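You operate a simulated robot arm through the tools that you are given. There is no shell and no other tool. Be economical: measure what you need, move in short steps, check, and stop when the job is done.

Carry out the task below with a simulated robot arm. There is one attempt and no reset: what you move stays moved.

TASK
Put three of the teal tablets from the steel table in the green bowl.
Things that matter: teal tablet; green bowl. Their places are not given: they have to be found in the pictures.

It is judged by the outcome, as a careful person would: the job done as asked, and still so three seconds after it is handed in. It fails if anything else is knocked over, pushed out of place, dropped, spilled or broken.

THE ROBOT
A 6-joint arm with a two-finger parallel gripper, fixed in place. Base frame: the origin is at the foot of the arm, x ahead of it, y to its left, z up; the work surface is at about z = 800. Lengths are in mm, angles in degrees, forces in N, time in s.
With the tool pointing down near the work surface it reaches from about 260 to 680 mm from the base axis. Its first joint turns from -66.0 to 66.0 degrees. Payload 2.9 kg.
Tool frame: the origin (TCP) lies between the finger pads and is the grasp point; the fingertips stand 30 mm ahead of it; z points along the fingers, y is the line along which they close. The gripper opens to 110 mm. The fingers are 20 mm wide and 10 mm thick; the gripper's body (48 by 112 mm) begins 55 mm behind the TCP.
Orientation is that of the tool frame in the base frame, as a unit quaternion [w, x, y, z]. With the fingers straight down and closing along the base's y, the tool's x points along the base's -x, its y along +y and its z along -z.

THE INTERFACE
- The arm moves only by the tool servo_tool. Its argument "series" is a list of rows, each a list of 2 entries, a list of its own where there are three numbers: the shift along the tool's x, y, z in units of 25 mm (1.0 is 25 mm), then the turn, a rotation vector about the tool's x, y, z in units of 5 degrees (1.0 is 5 degrees). In form: [[[tx, ty, tz], [wx, wy, wz]], ...]. A call has 1 to 20 rows; each row shifts and turns the commanded pose from where the row before left it, along the tool's axes as they then stand. "gripper" is the closure in counts, from 0 (fully open) to 255 (shut), set as the call begins (left out, the last holds). A call with a number of a shift or a turn outside -1 to 1 is refused whole. A row lasts 0.2 s, in which the tool goes at most 50 mm and 8.6 degrees; a call with a longer step from one row to the next is refused whole, and so is a gripper value outside its range. A pose out of reach is approached as far as the arm can. The call stops where the force on the tool passes 40 N (or 10 N more than at its start, if that is more) or the arm is blocked; 0.2 s more then pass. The fingers move at their own pace (about 108 mm/s each) and stop on an object; they squeeze with about 24 N. The grip force told is the motor's: it shows also when the fingers shut on nothing. Time passes only in rows, and 0.2 s behind the last, so rows that do not move let the fingers close. It gives the time, the measured TCP pose, the force on the tool (base axes), the opening and the grip force at its end, in the units of the frame above (readings bear some noise).
- Cameras (640 x 400 px; columns grow to the right, rows downward): "scene" is fixed at [90.2, 457.1, 1370.7]; the picture's right is [-0.52, -0.85, 0.00], its down [-0.59, 0.36, -0.72] and it looks along [0.62, -0.38, -0.69] (base axes); focal length 316 px, centre (320, 200). "wrist" rides on the gripper at [-36, 0, -57] in the tool frame; the picture's right is [0.00, -1.00, 0.00], its down [0.97, 0.00, -0.24] and it looks along [0.24, 0.00, 0.97] (tool axes); focal length 218 px, centre (320, 200).
- get_image(camera): a new picture of that camera. No time passes.
- pixel_to_xyz(camera, pixels): for up to 12 pixels [column, row] of the newest picture of that camera ("zoom" is the newest enlarged one), the place [x, y, z] in the base frame of the surface seen there, good to about 2 mm. No time passes.
- inspect(camera, box): a new picture of the part [left, top, right, bottom] of that camera's present view, enlarged. No time passes.
- hand_in(): hands the job in; it is judged then, once.

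Work in short steps. Measure before you move; look again where a grasp or a placing could have gone wrong, and mend it. You have 60 turns and 16 pictures in all, the two below and enlarged ones among them. Open the gripper and draw the arm clear of the work before you hand the job in, unless the task says otherwise; then end with one line.

The tools are called after "Emit:" as a command line: name --argument value ..., lists and objects as JSON in quotes. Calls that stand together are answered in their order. servo_tool: Moves the arm, as the interface text tells. Its arguments: {"type":"object","properties":{"series":{"type":"array","items":{"type":"array"}},"gripper":{"type":"number"}},"required":["series"]} The other tools are called the same way: get_image (camera) takes a picture; pixel_to_xyz (camera, pixels) gives the place of the surface under pixels of a picture; inspect (camera, box) takes an enlarged picture of a part of a camera's view; hand_in () hands the job in.

At the start:

```text
clock: 0.0
eef_pos: [353.5, 210.7, 1066.5]
ee_rot: [0.0, 0.0, 1.0, 0.0]
force: [-0.4, -0.6, 0.4]
gripper_width: 109.8
finger_force: 0.0
```

scene: 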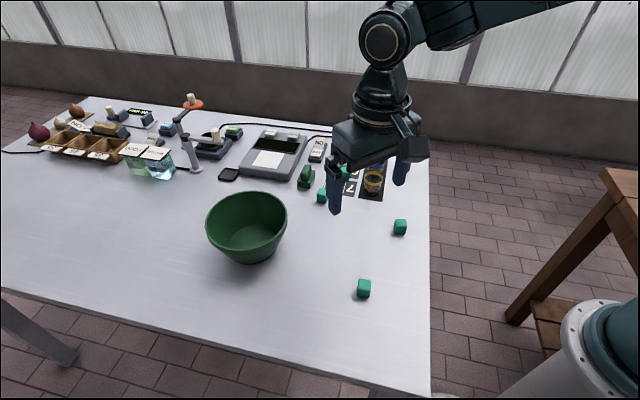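
wrist: 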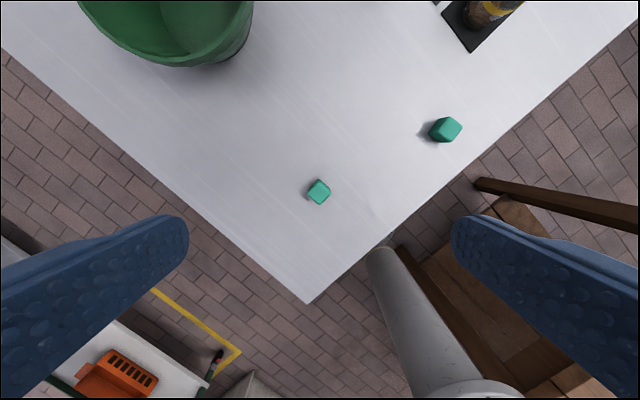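

I see teal cubes near scene (400,227), (364,288), (322,195) and perhaps more behind the gripper. I take an enlarged view to tell them apart.

Emit:
inspect --camera "scene" --box '[200, 120, 440, 310]'

Emit:
pixel_to_xyz --camera "scene" --pixels '[[400, 222], [364, 283], [400, 232], [364, 294], [322, 192], [322, 199], [349, 172], [207, 225], [287, 212], [245, 193], [262, 262], [250, 235]]'

Emit:
pixel_to_xyz --camera "wrist" --pixels '[[319, 187], [320, 199], [448, 126], [438, 138], [309, 192], [330, 190], [319, 180], [316, 203]]'

```text
2.11 times, centred on (320, 215) of scene
```

zoom: 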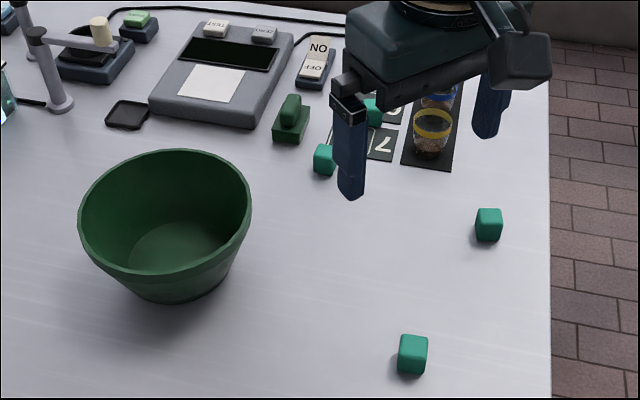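

```text
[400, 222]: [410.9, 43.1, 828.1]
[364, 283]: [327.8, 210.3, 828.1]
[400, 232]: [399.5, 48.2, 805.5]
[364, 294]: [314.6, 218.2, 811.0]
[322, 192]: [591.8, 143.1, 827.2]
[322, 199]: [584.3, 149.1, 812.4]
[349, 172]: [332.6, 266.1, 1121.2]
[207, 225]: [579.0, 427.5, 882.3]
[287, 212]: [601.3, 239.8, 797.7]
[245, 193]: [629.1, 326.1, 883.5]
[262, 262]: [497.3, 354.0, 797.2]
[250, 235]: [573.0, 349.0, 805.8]
```

```text
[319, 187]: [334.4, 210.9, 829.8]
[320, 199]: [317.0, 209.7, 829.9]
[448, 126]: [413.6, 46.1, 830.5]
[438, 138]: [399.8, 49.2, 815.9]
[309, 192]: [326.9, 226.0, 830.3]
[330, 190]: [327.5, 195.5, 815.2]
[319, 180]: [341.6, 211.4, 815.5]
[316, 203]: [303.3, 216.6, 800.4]
```

Cube A is at about (325,210), top z 829; B at about (407,45). I enlarge the wrist view to get their orientations, and measure the bowl rim.

Emit:
inspect --camera "wrist" --box '[280, 90, 480, 215]'

Emit:
pixel_to_xyz --camera "scene" --pixels '[[207, 230], [215, 207], [230, 195], [260, 191], [280, 199], [286, 211], [280, 229], [262, 244], [240, 248], [220, 240], [245, 240], [250, 220]]'

```text
3.20 times, centred on (380, 152) of wrist
```

zoom: 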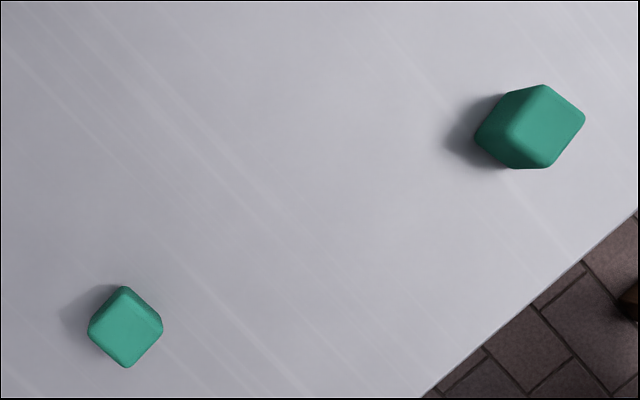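

```text
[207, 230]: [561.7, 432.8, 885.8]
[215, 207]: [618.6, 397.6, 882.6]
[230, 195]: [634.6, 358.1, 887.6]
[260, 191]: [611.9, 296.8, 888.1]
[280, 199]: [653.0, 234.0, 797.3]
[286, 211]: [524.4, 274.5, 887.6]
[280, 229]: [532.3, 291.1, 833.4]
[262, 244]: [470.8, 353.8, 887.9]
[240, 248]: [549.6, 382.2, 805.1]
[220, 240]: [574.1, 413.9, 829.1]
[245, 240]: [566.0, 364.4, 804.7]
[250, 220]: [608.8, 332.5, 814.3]
```

Both cubes are turned about 45°: A's top face centre is about (326.5,211), 22 mm wide. The bowl's rim fits a centre of (552,353) with r≈82 and top z≈888. I shift over A, turn 45° and descend to above it.

Emit:
servo_tool --series '[[[0.54, 0, 0], [0, 0, 0]], [[0.54, 0, 0], [0, 0, 0]], [[0, 0, 0.75], [0, 0, 1]], [[0, 0, 0.75], [0, 0, 1]], [[0, 0, 0.75], [0, 0, 1]], [[0, 0, 0.75], [0, 0, 1]], [[0, 0, 0.75], [0, 0, 1]], [[0, 0, 0.75], [0, 0, 1]], [[0, 0, 0.75], [0, 0, 1]], [[0, 0, 0.75], [0, 0, 1]], [[0, 0, 0.75], [0, 0, 1]], [[0, 0, 0], [0, 0, 0]]]' --gripper 0

Emit:
get_image --camera "wrist"

```text
clock: 2.6
eef_pos: [326.7, 211.2, 896.2]
ee_rot: [-0.001, 0.384, 0.923, 0.0]
force: [0.4, 0.2, 0.1]
gripper_width: 110.1
finger_force: 0.1
```

```text
11 pictures are left
```

wrist: 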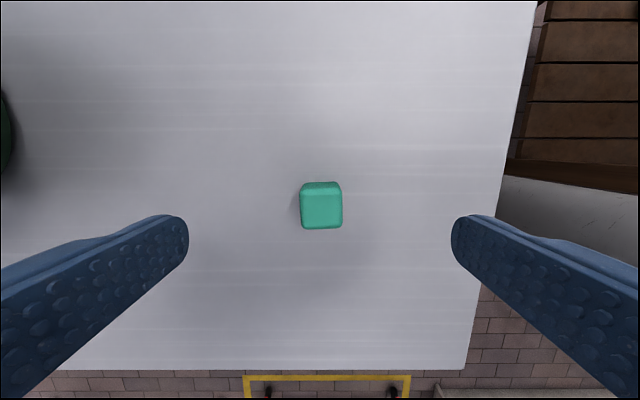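

A sits centred between the fingers at (321,207) and squared to them. I go down to z 834 and then close.

Emit:
servo_tool --series '[[[0, 0, 0.83], [0, 0, 0]], [[0, 0, 0.83], [0, 0, 0]], [[0, 0, 0.82], [0, 0, 0]], [[0, 0, 0], [0, 0, 0]]]'

Emit:
servo_tool --series '[[[0, 0, 0], [0, 0, 0]], [[0, 0, 0], [0, 0, 0]], [[0, 0, 0], [0, 0, 0]], [[0, 0, 0], [0, 0, 0]], [[0, 0, 0], [0, 0, 0]]]' --gripper 255

```text
clock: 3.6
eef_pos: [325.3, 210.8, 834.4]
ee_rot: [-0.001, 0.382, 0.924, 0.0]
force: [0.6, -0.2, -0.1]
gripper_width: 110.1
finger_force: 0.0
```

```text
clock: 4.8
eef_pos: [327.0, 211.8, 835.3]
ee_rot: [0.001, 0.383, 0.924, 0.0]
force: [0.3, 1.5, 0.5]
gripper_width: 24.9
finger_force: 23.8
```

Grip holds A (width 24.9, 23.8 N). I lift 150 mm and carry it over the bowl to (532,373), offset inside the bowl to leave room for the others.

Emit:
servo_tool --series '[[[0, 0, -1], [0, 0, 0]], [[0, 0, -1], [0, 0, 0]], [[0, 0, -1], [0, 0, 0]], [[0, 0, -1], [0, 0, 0]], [[0, 0, -1], [0, 0, 0]], [[0, 0, -1], [0, 0, 0]], [[-0.109, 0.943, 0], [0, 0, 0]], [[-0.109, 0.943, 0], [0, 0, 0]], [[-0.109, 0.943, 0], [0, 0, 0]], [[-0.109, 0.943, 0], [0, 0, 0]], [[-0.109, 0.943, 0], [0, 0, 0]], [[-0.109, 0.943, 0], [0, 0, 0]], [[-0.109, 0.943, 0], [0, 0, 0]], [[-0.109, 0.943, 0], [0, 0, 0]], [[-0.109, 0.943, 0], [0, 0, 0]], [[-0.109, 0.943, 0], [0, 0, 0]], [[-0.109, 0.943, 0], [0, 0, 0]], [[0, 0, 0], [0, 0, 0]]]'

Emit:
get_image --camera "scene"

```text
clock: 8.6
eef_pos: [531.2, 373.9, 986.3]
ee_rot: [-0.001, 0.382, 0.924, 0.001]
force: [0.2, -0.8, -0.6]
gripper_width: 24.6
finger_force: 23.9
```

```text
10 pictures are left
```

scene: 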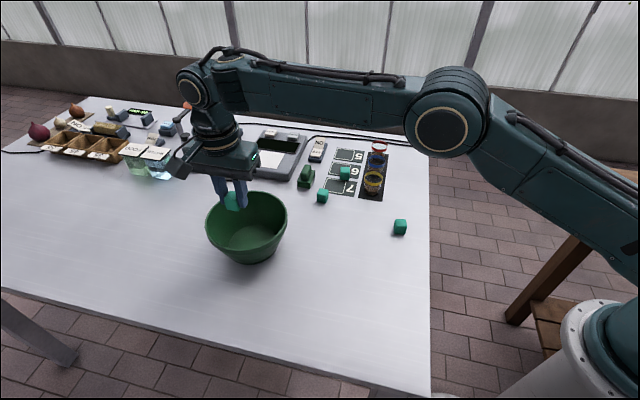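

Cube A hangs over the bowl, clear of the rim. I lower it to z 858 inside and then open partly to 45 mm.

Emit:
servo_tool --series '[[[0, 0, 0.855], [0, 0, 0]], [[0, 0, 0.855], [0, 0, 0]], [[0, 0, 0.855], [0, 0, 0]], [[0, 0, 0.855], [0, 0, 0]], [[0, 0, 0.855], [0, 0, 0]], [[0, 0, 0.855], [0, 0, 0]], [[0, 0, 0], [0, 0, 0]]]'

Emit:
servo_tool --series '[[[0, 0, 0], [0, 0, 0]], [[0, 0, 0], [0, 0, 0]]]' --gripper 150

```text
clock: 10.2
eef_pos: [530.9, 372.9, 857.3]
ee_rot: [0.0, 0.382, 0.924, -0.001]
force: [0.4, 0.7, 0.0]
gripper_width: 24.7
finger_force: 23.9
```

```text
clock: 10.8
eef_pos: [531.3, 373.2, 856.9]
ee_rot: [0.0, 0.383, 0.924, 0.0]
force: [0.7, 0.0, 0.1]
gripper_width: 45.3
finger_force: 0.0
```

Released. I lift out and travel over to cube B at about (409,43).

Emit:
servo_tool --series '[[[0, 0, -0.855], [0, 0, 0]], [[0, 0, -0.855], [0, 0, 0]], [[0, 0, -0.855], [0, 0, 0]], [[0, 0, -0.855], [0, 0, 0]], [[0, 0, -0.855], [0, 0, 0]], [[0, 0, -0.855], [0, 0, 0]], [[-0.455, -0.983, 0], [0, 0, 0]], [[-0.455, -0.983, 0], [0, 0, 0]], [[-0.455, -0.983, 0], [0, 0, 0]], [[-0.455, -0.983, 0], [0, 0, 0]], [[-0.455, -0.983, 0], [0, 0, 0]], [[-0.455, -0.983, 0], [0, 0, 0]], [[-0.455, -0.983, 0], [0, 0, 0]], [[-0.455, -0.983, 0], [0, 0, 0]], [[-0.455, -0.983, 0], [0, 0, 0]], [[-0.455, -0.983, 0], [0, 0, 0]], [[-0.455, -0.983, 0], [0, 0, 0]], [[-0.455, -0.983, 0], [0, 0, 0]], [[-0.455, -0.983, 0], [0, 0, 0]], [[0, 0, 0], [0, 0, 0]]]'

Emit:
servo_tool --series '[[[0, 0, 0.9], [0, 0, 0]], [[0, 0, 0.9], [0, 0, 0]], [[0, 0, 0.9], [0, 0, 0]], [[0, 0, 0.9], [0, 0, 0]], [[0, 0, 0], [0, 0, 0]]]' --gripper 0

Emit:
get_image --camera "wrist"

Emit:
inspect --camera "scene" --box '[190, 130, 430, 280]'

```text
clock: 15.0
eef_pos: [410.4, 41.9, 984.6]
ee_rot: [0.0, 0.383, 0.924, 0.0]
force: [0.7, 0.0, -0.3]
gripper_width: 45.3
finger_force: 0.2
```

```text
clock: 16.2
eef_pos: [410.5, 41.1, 894.5]
ee_rot: [0.0, 0.382, 0.924, -0.001]
force: [-0.9, 0.8, 0.1]
gripper_width: 110.2
finger_force: 0.0
```

```text
9 pictures are left
```

wrist: 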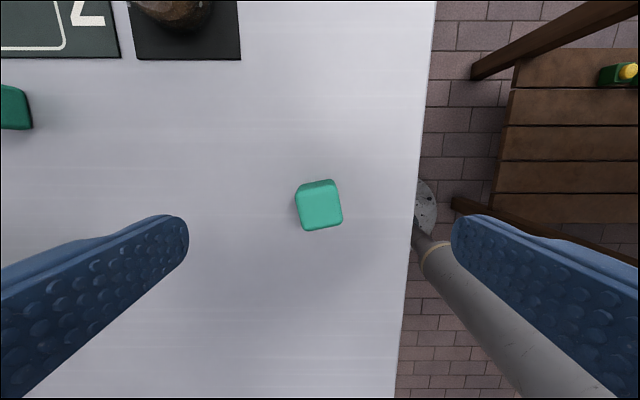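

```text
2.67 times, centred on (310, 205) of scene
```

zoom: 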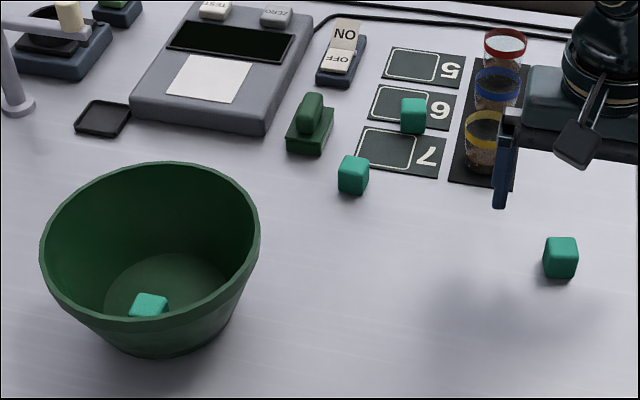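

A lies in the bowl. B is centred at (320,206) but turned about 11° counter-clockwise, so I turn the tool -11°, descend, and grip.

Emit:
servo_tool --series '[[[0, 0, 0], [0, 0, -0.8]], [[0, 0, 0], [0, 0, -0.7]], [[0, 0, 0.4], [0, 0, -0.7]], [[0, 0, 0.7], [0, 0, 0]], [[0, 0, 0.7], [0, 0, 0]], [[0, 0, 0.62], [0, 0, 0]], [[0, 0, 0], [0, 0, 0]]]'

Emit:
servo_tool --series '[[[0, 0, 0], [0, 0, 0]], [[0, 0, 0], [0, 0, 0]], [[0, 0, 0], [0, 0, 0]], [[0, 0, 0], [0, 0, 0]], [[0, 0, 0], [0, 0, 0]]]' --gripper 255

```text
clock: 17.8
eef_pos: [410.0, 42.4, 835.3]
ee_rot: [-0.001, 0.292, 0.956, 0.0]
force: [0.4, -0.7, -0.4]
gripper_width: 110.1
finger_force: 0.1
```

```text
clock: 19.0
eef_pos: [410.0, 42.0, 836.7]
ee_rot: [0.0, 0.292, 0.956, 0.0]
force: [-0.2, -0.2, 0.3]
gripper_width: 24.5
finger_force: 23.9
```

B is held (24.5 mm). I lift, turn back +11°, and carry it to (571,333) on the other side of the bowl's floor.

Emit:
servo_tool --series '[[[0, 0, -1], [0, 0, 0]], [[0, 0, -1], [0, 0, 0]], [[0, 0, -1], [0, 0, 0]], [[0, 0, -1], [0, 0, 0.7]], [[0, 0, -1], [0, 0, 0.8]], [[0, 0, -1], [0, 0, 0.7]], [[0.284, 0.984, 0], [0, 0, 0]], [[0.284, 0.984, 0], [0, 0, 0]], [[0.284, 0.984, 0], [0, 0, 0]], [[0.284, 0.984, 0], [0, 0, 0]], [[0.284, 0.984, 0], [0, 0, 0]], [[0.284, 0.984, 0], [0, 0, 0]], [[0.284, 0.984, 0], [0, 0, 0]], [[0.284, 0.984, 0], [0, 0, 0]], [[0.284, 0.984, 0], [0, 0, 0]], [[0.284, 0.984, 0], [0, 0, 0]], [[0.284, 0.984, 0], [0, 0, 0]], [[0.284, 0.984, 0], [0, 0, 0]], [[0.284, 0.984, 0], [0, 0, 0]], [[0, 0, 0], [0, 0, 0]]]'

```text
clock: 23.2
eef_pos: [569.7, 334.4, 986.0]
ee_rot: [0.0, 0.383, 0.924, 0.0]
force: [-0.1, -0.7, 0.3]
gripper_width: 24.5
finger_force: 24.4
```

Pose is (570,334,986), as planned and still gripping. I lower to z 858 and open to 45 mm.

Emit:
servo_tool --series '[[[0, 0, 0.855], [0, 0, 0]], [[0, 0, 0.855], [0, 0, 0]], [[0, 0, 0.855], [0, 0, 0]], [[0, 0, 0.855], [0, 0, 0]], [[0, 0, 0.855], [0, 0, 0]], [[0, 0, 0.855], [0, 0, 0]], [[0, 0, 0], [0, 0, 0]]]'

Emit:
servo_tool --series '[[[0, 0, 0], [0, 0, 0]], [[0, 0, 0], [0, 0, 0]]]' --gripper 150

```text
clock: 24.8
eef_pos: [570.8, 333.7, 855.5]
ee_rot: [0.0, 0.382, 0.924, 0.0]
force: [-0.2, 0.8, -0.3]
gripper_width: 24.7
finger_force: 24.2
```

```text
clock: 25.4
eef_pos: [571.8, 332.9, 855.2]
ee_rot: [0.0, 0.383, 0.924, 0.0]
force: [0.0, -0.2, -0.5]
gripper_width: 45.4
finger_force: 0.1
```

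Released. I lift and move over cube C near (592,144), then look at its neighbours before choosing the grip.

Emit:
servo_tool --series '[[[0, 0, -0.855], [0, 0, 0]], [[0, 0, -0.855], [0, 0, 0]], [[0, 0, -0.855], [0, 0, 0]], [[0, 0, -0.855], [0, 0, 0]], [[0, 0, -0.855], [0, 0, 0]], [[0, 0, -0.855], [0, 0, 0]], [[-0.737, -0.591, 0], [0, 0, 0]], [[-0.737, -0.591, 0], [0, 0, 0]], [[-0.737, -0.591, 0], [0, 0, 0]], [[-0.737, -0.591, 0], [0, 0, 0]], [[-0.737, -0.591, 0], [0, 0, 0]], [[-0.737, -0.591, 0], [0, 0, 0]], [[-0.737, -0.591, 0], [0, 0, 0]], [[-0.737, -0.591, 0], [0, 0, 0]], [[0, 0, 0], [0, 0, 0]]]'

Emit:
get_image --camera "wrist"

```text
clock: 28.6
eef_pos: [590.8, 145.4, 983.3]
ee_rot: [0.001, 0.382, 0.924, 0.0]
force: [0.1, 0.5, 0.7]
gripper_width: 45.2
finger_force: 0.1
```

```text
7 pictures are left
```

wrist: 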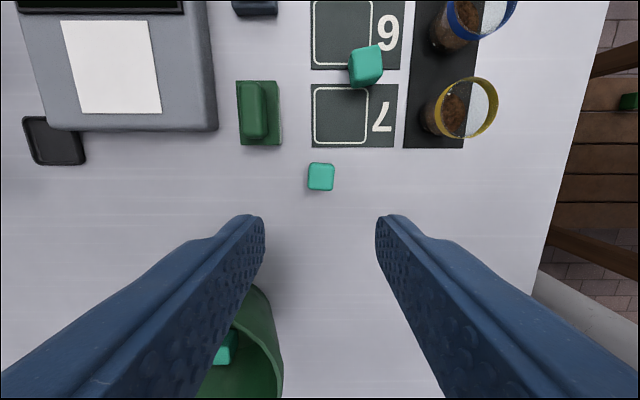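

C's top is at about (321,176) in the wrist view, clear of the stamp (260,115) and the card. I measure it exactly.

Emit:
inspect --camera "wrist" --box '[260, 130, 380, 205]'

Emit:
pixel_to_xyz --camera "wrist" --pixels '[[321, 177], [314, 177], [328, 177], [321, 170], [321, 184], [275, 143], [470, 80]]'

```text
5.33 times, centred on (320, 168) of wrist
```

zoom: 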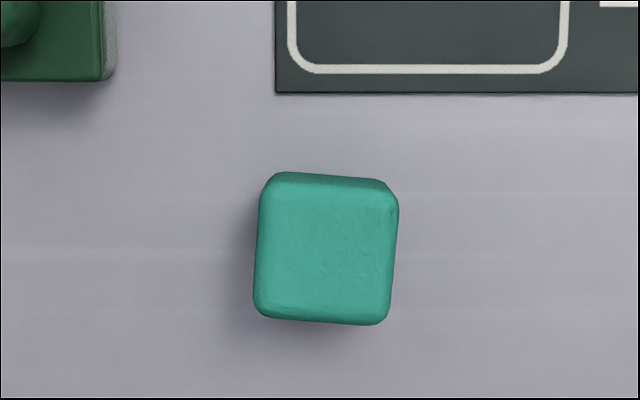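

```text
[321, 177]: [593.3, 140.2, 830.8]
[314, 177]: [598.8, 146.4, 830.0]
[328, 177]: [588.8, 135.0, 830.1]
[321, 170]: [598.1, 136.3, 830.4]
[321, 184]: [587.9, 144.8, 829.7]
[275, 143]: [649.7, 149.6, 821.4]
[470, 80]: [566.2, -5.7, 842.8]
```

C is centred at about (592.5,140.5), turned about 4° clockwise. I adjust (-4.7,-2.3 mm in tool axes, +4°), open to about 60 mm, descend to 834, then grip.

Emit:
servo_tool --series '[[[-0.19, -0.08, 0], [0, 0, 0.8]], [[0, 0, 0.9], [0, 0, 0]], [[0, 0, 0.9], [0, 0, 0]], [[0, 0, 0.9], [0, 0, 0]], [[0, 0, 0.9], [0, 0, 0]], [[0, 0, 0.8], [0, 0, 0]], [[0, 0, 0.8], [0, 0, 0]], [[0, 0, 0.75], [0, 0, 0]], [[0, 0, 0], [0, 0, 0]]]' --gripper 116

Emit:
servo_tool --series '[[[0, 0, 0], [0, 0, 0]], [[0, 0, 0], [0, 0, 0]], [[0, 0, 0], [0, 0, 0]], [[0, 0, 0], [0, 0, 0]]]' --gripper 255

```text
clock: 30.6
eef_pos: [592.2, 141.0, 835.7]
ee_rot: [0.0, 0.415, 0.91, 0.0]
force: [0.6, 0.2, -0.7]
gripper_width: 60.0
finger_force: 0.2
```

```text
clock: 31.6
eef_pos: [593.2, 142.5, 836.0]
ee_rot: [0.0, 0.414, 0.91, 0.0]
force: [-0.9, 0.4, 0.6]
gripper_width: 24.4
finger_force: 24.0
```

C is held (24.4 mm). I lift, turn back and carry it above the bowl's centre, then look at the free floor.

Emit:
servo_tool --series '[[[0, 0, -1], [0, 0, 0]], [[0, 0, -1], [0, 0, 0]], [[0, 0, -1], [0, 0, 0]], [[0, 0, -1], [0, 0, 0]], [[0, 0, -1], [0, 0, 0]], [[0, 0, -1], [0, 0, -0.8]], [[0.797, 0.534, 0], [0, 0, 0]], [[0.797, 0.534, 0], [0, 0, 0]], [[0.797, 0.534, 0], [0, 0, 0]], [[0.797, 0.534, 0], [0, 0, 0]], [[0.797, 0.534, 0], [0, 0, 0]], [[0.797, 0.534, 0], [0, 0, 0]], [[0.797, 0.534, 0], [0, 0, 0]], [[0.797, 0.534, 0], [0, 0, 0]], [[0.797, 0.534, 0], [0, 0, 0]], [[0, 0, 0], [0, 0, 0]]]'

Emit:
get_image --camera "wrist"

```text
clock: 35.0
eef_pos: [552.2, 352.8, 986.0]
ee_rot: [-0.001, 0.382, 0.924, 0.0]
force: [0.3, -0.1, -1.0]
gripper_width: 24.5
finger_force: 23.3
```

```text
5 pictures are left
```

wrist: 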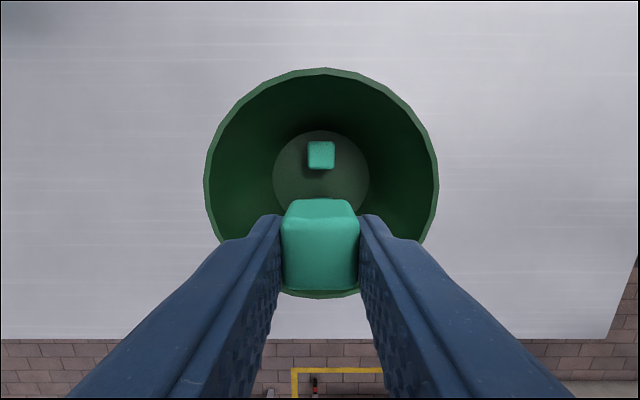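

B lies at (321,155) on the floor and the middle gap is free. I lower C to z 870, just clear above the others, and release.

Emit:
servo_tool --series '[[[0, 0, 0.78], [0, 0, 0]], [[0, 0, 0.78], [0, 0, 0]], [[0, 0, 0.78], [0, 0, 0]], [[0, 0, 0.78], [0, 0, 0]], [[0, 0, 0.78], [0, 0, 0]], [[0, 0, 0.74], [0, 0, 0]], [[0, 0, 0], [0, 0, 0]]]'

Emit:
servo_tool --series '[[[0, 0, 0], [0, 0, 0]], [[0, 0, 0], [0, 0, 0]], [[0, 0, 0], [0, 0, 0]]]' --gripper 150

Emit:
servo_tool --series '[[[0, 0, -0.8], [0, 0, 0]], [[0, 0, -0.8], [0, 0, 0]], [[0, 0, -0.8], [0, 0, 0]], [[0, 0, -0.8], [0, 0, 0]], [[0, 0, -0.8], [0, 0, 0]], [[0, 0, -0.8], [0, 0, 0]], [[0, -0.9, -0.5], [0, 0, 0]], [[0, -0.9, -0.5], [0, 0, 0]], [[0, -0.9, -0.5], [0, 0, 0]], [[0, -0.9, -0.5], [0, 0, 0]], [[0, -0.9, 0], [0, 0, 0]], [[0, -0.9, 0], [0, 0, 0]], [[0, -0.9, 0], [0, 0, 0]], [[0, -0.9, 0], [0, 0, 0]], [[0, 0, 0], [0, 0, 0]]]'

Emit:
get_image --camera "scene"

```text
clock: 36.6
eef_pos: [551.7, 353.8, 868.9]
ee_rot: [-0.001, 0.382, 0.924, 0.0]
force: [-0.5, -0.1, -1.1]
gripper_width: 24.7
finger_force: 23.7
```

```text
clock: 37.4
eef_pos: [551.8, 352.8, 869.1]
ee_rot: [0.001, 0.382, 0.924, 0.0]
force: [-0.2, -0.1, 0.8]
gripper_width: 45.4
finger_force: 0.0
```

```text
clock: 40.6
eef_pos: [424.5, 225.4, 1040.0]
ee_rot: [0.0, 0.383, 0.924, 0.0]
force: [-0.4, -0.4, -0.6]
gripper_width: 45.4
finger_force: 0.1
```

```text
4 pictures are left
```

scene: 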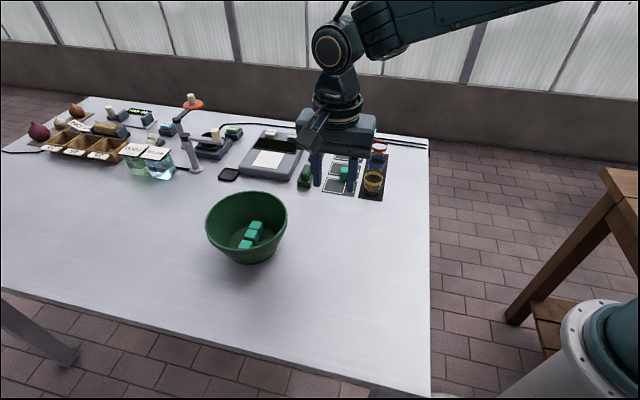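

I check the bowl closely and open the gripper fully.

Emit:
servo_tool --series '[[[0, 0, 0], [0, 0, 0]], [[0, 0, 0], [0, 0, 0]], [[0, 0, 0], [0, 0, 0]]]' --gripper 0

Emit:
inspect --camera "scene" --box '[190, 150, 350, 270]'

```text
clock: 41.4
eef_pos: [424.9, 225.4, 1040.6]
ee_rot: [0.0, 0.383, 0.924, 0.0]
force: [0.0, 0.6, 0.4]
gripper_width: 110.0
finger_force: 0.1
```

```text
3.33 times, centred on (270, 210) of scene
```

zoom: 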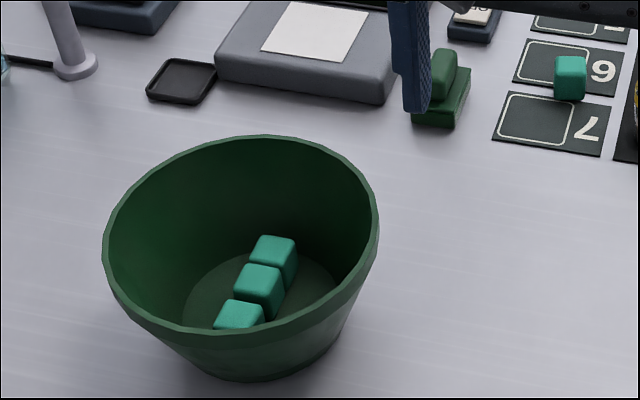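

All three tablets lie in the bowl, nothing else has moved, and the arm is clear with the gripper open, so I hand in.

Emit:
hand_in

```text
The job is handed in.
```

Three teal tablets from the steel table are in the green bowl, nothing else was moved, and the job is handed in.
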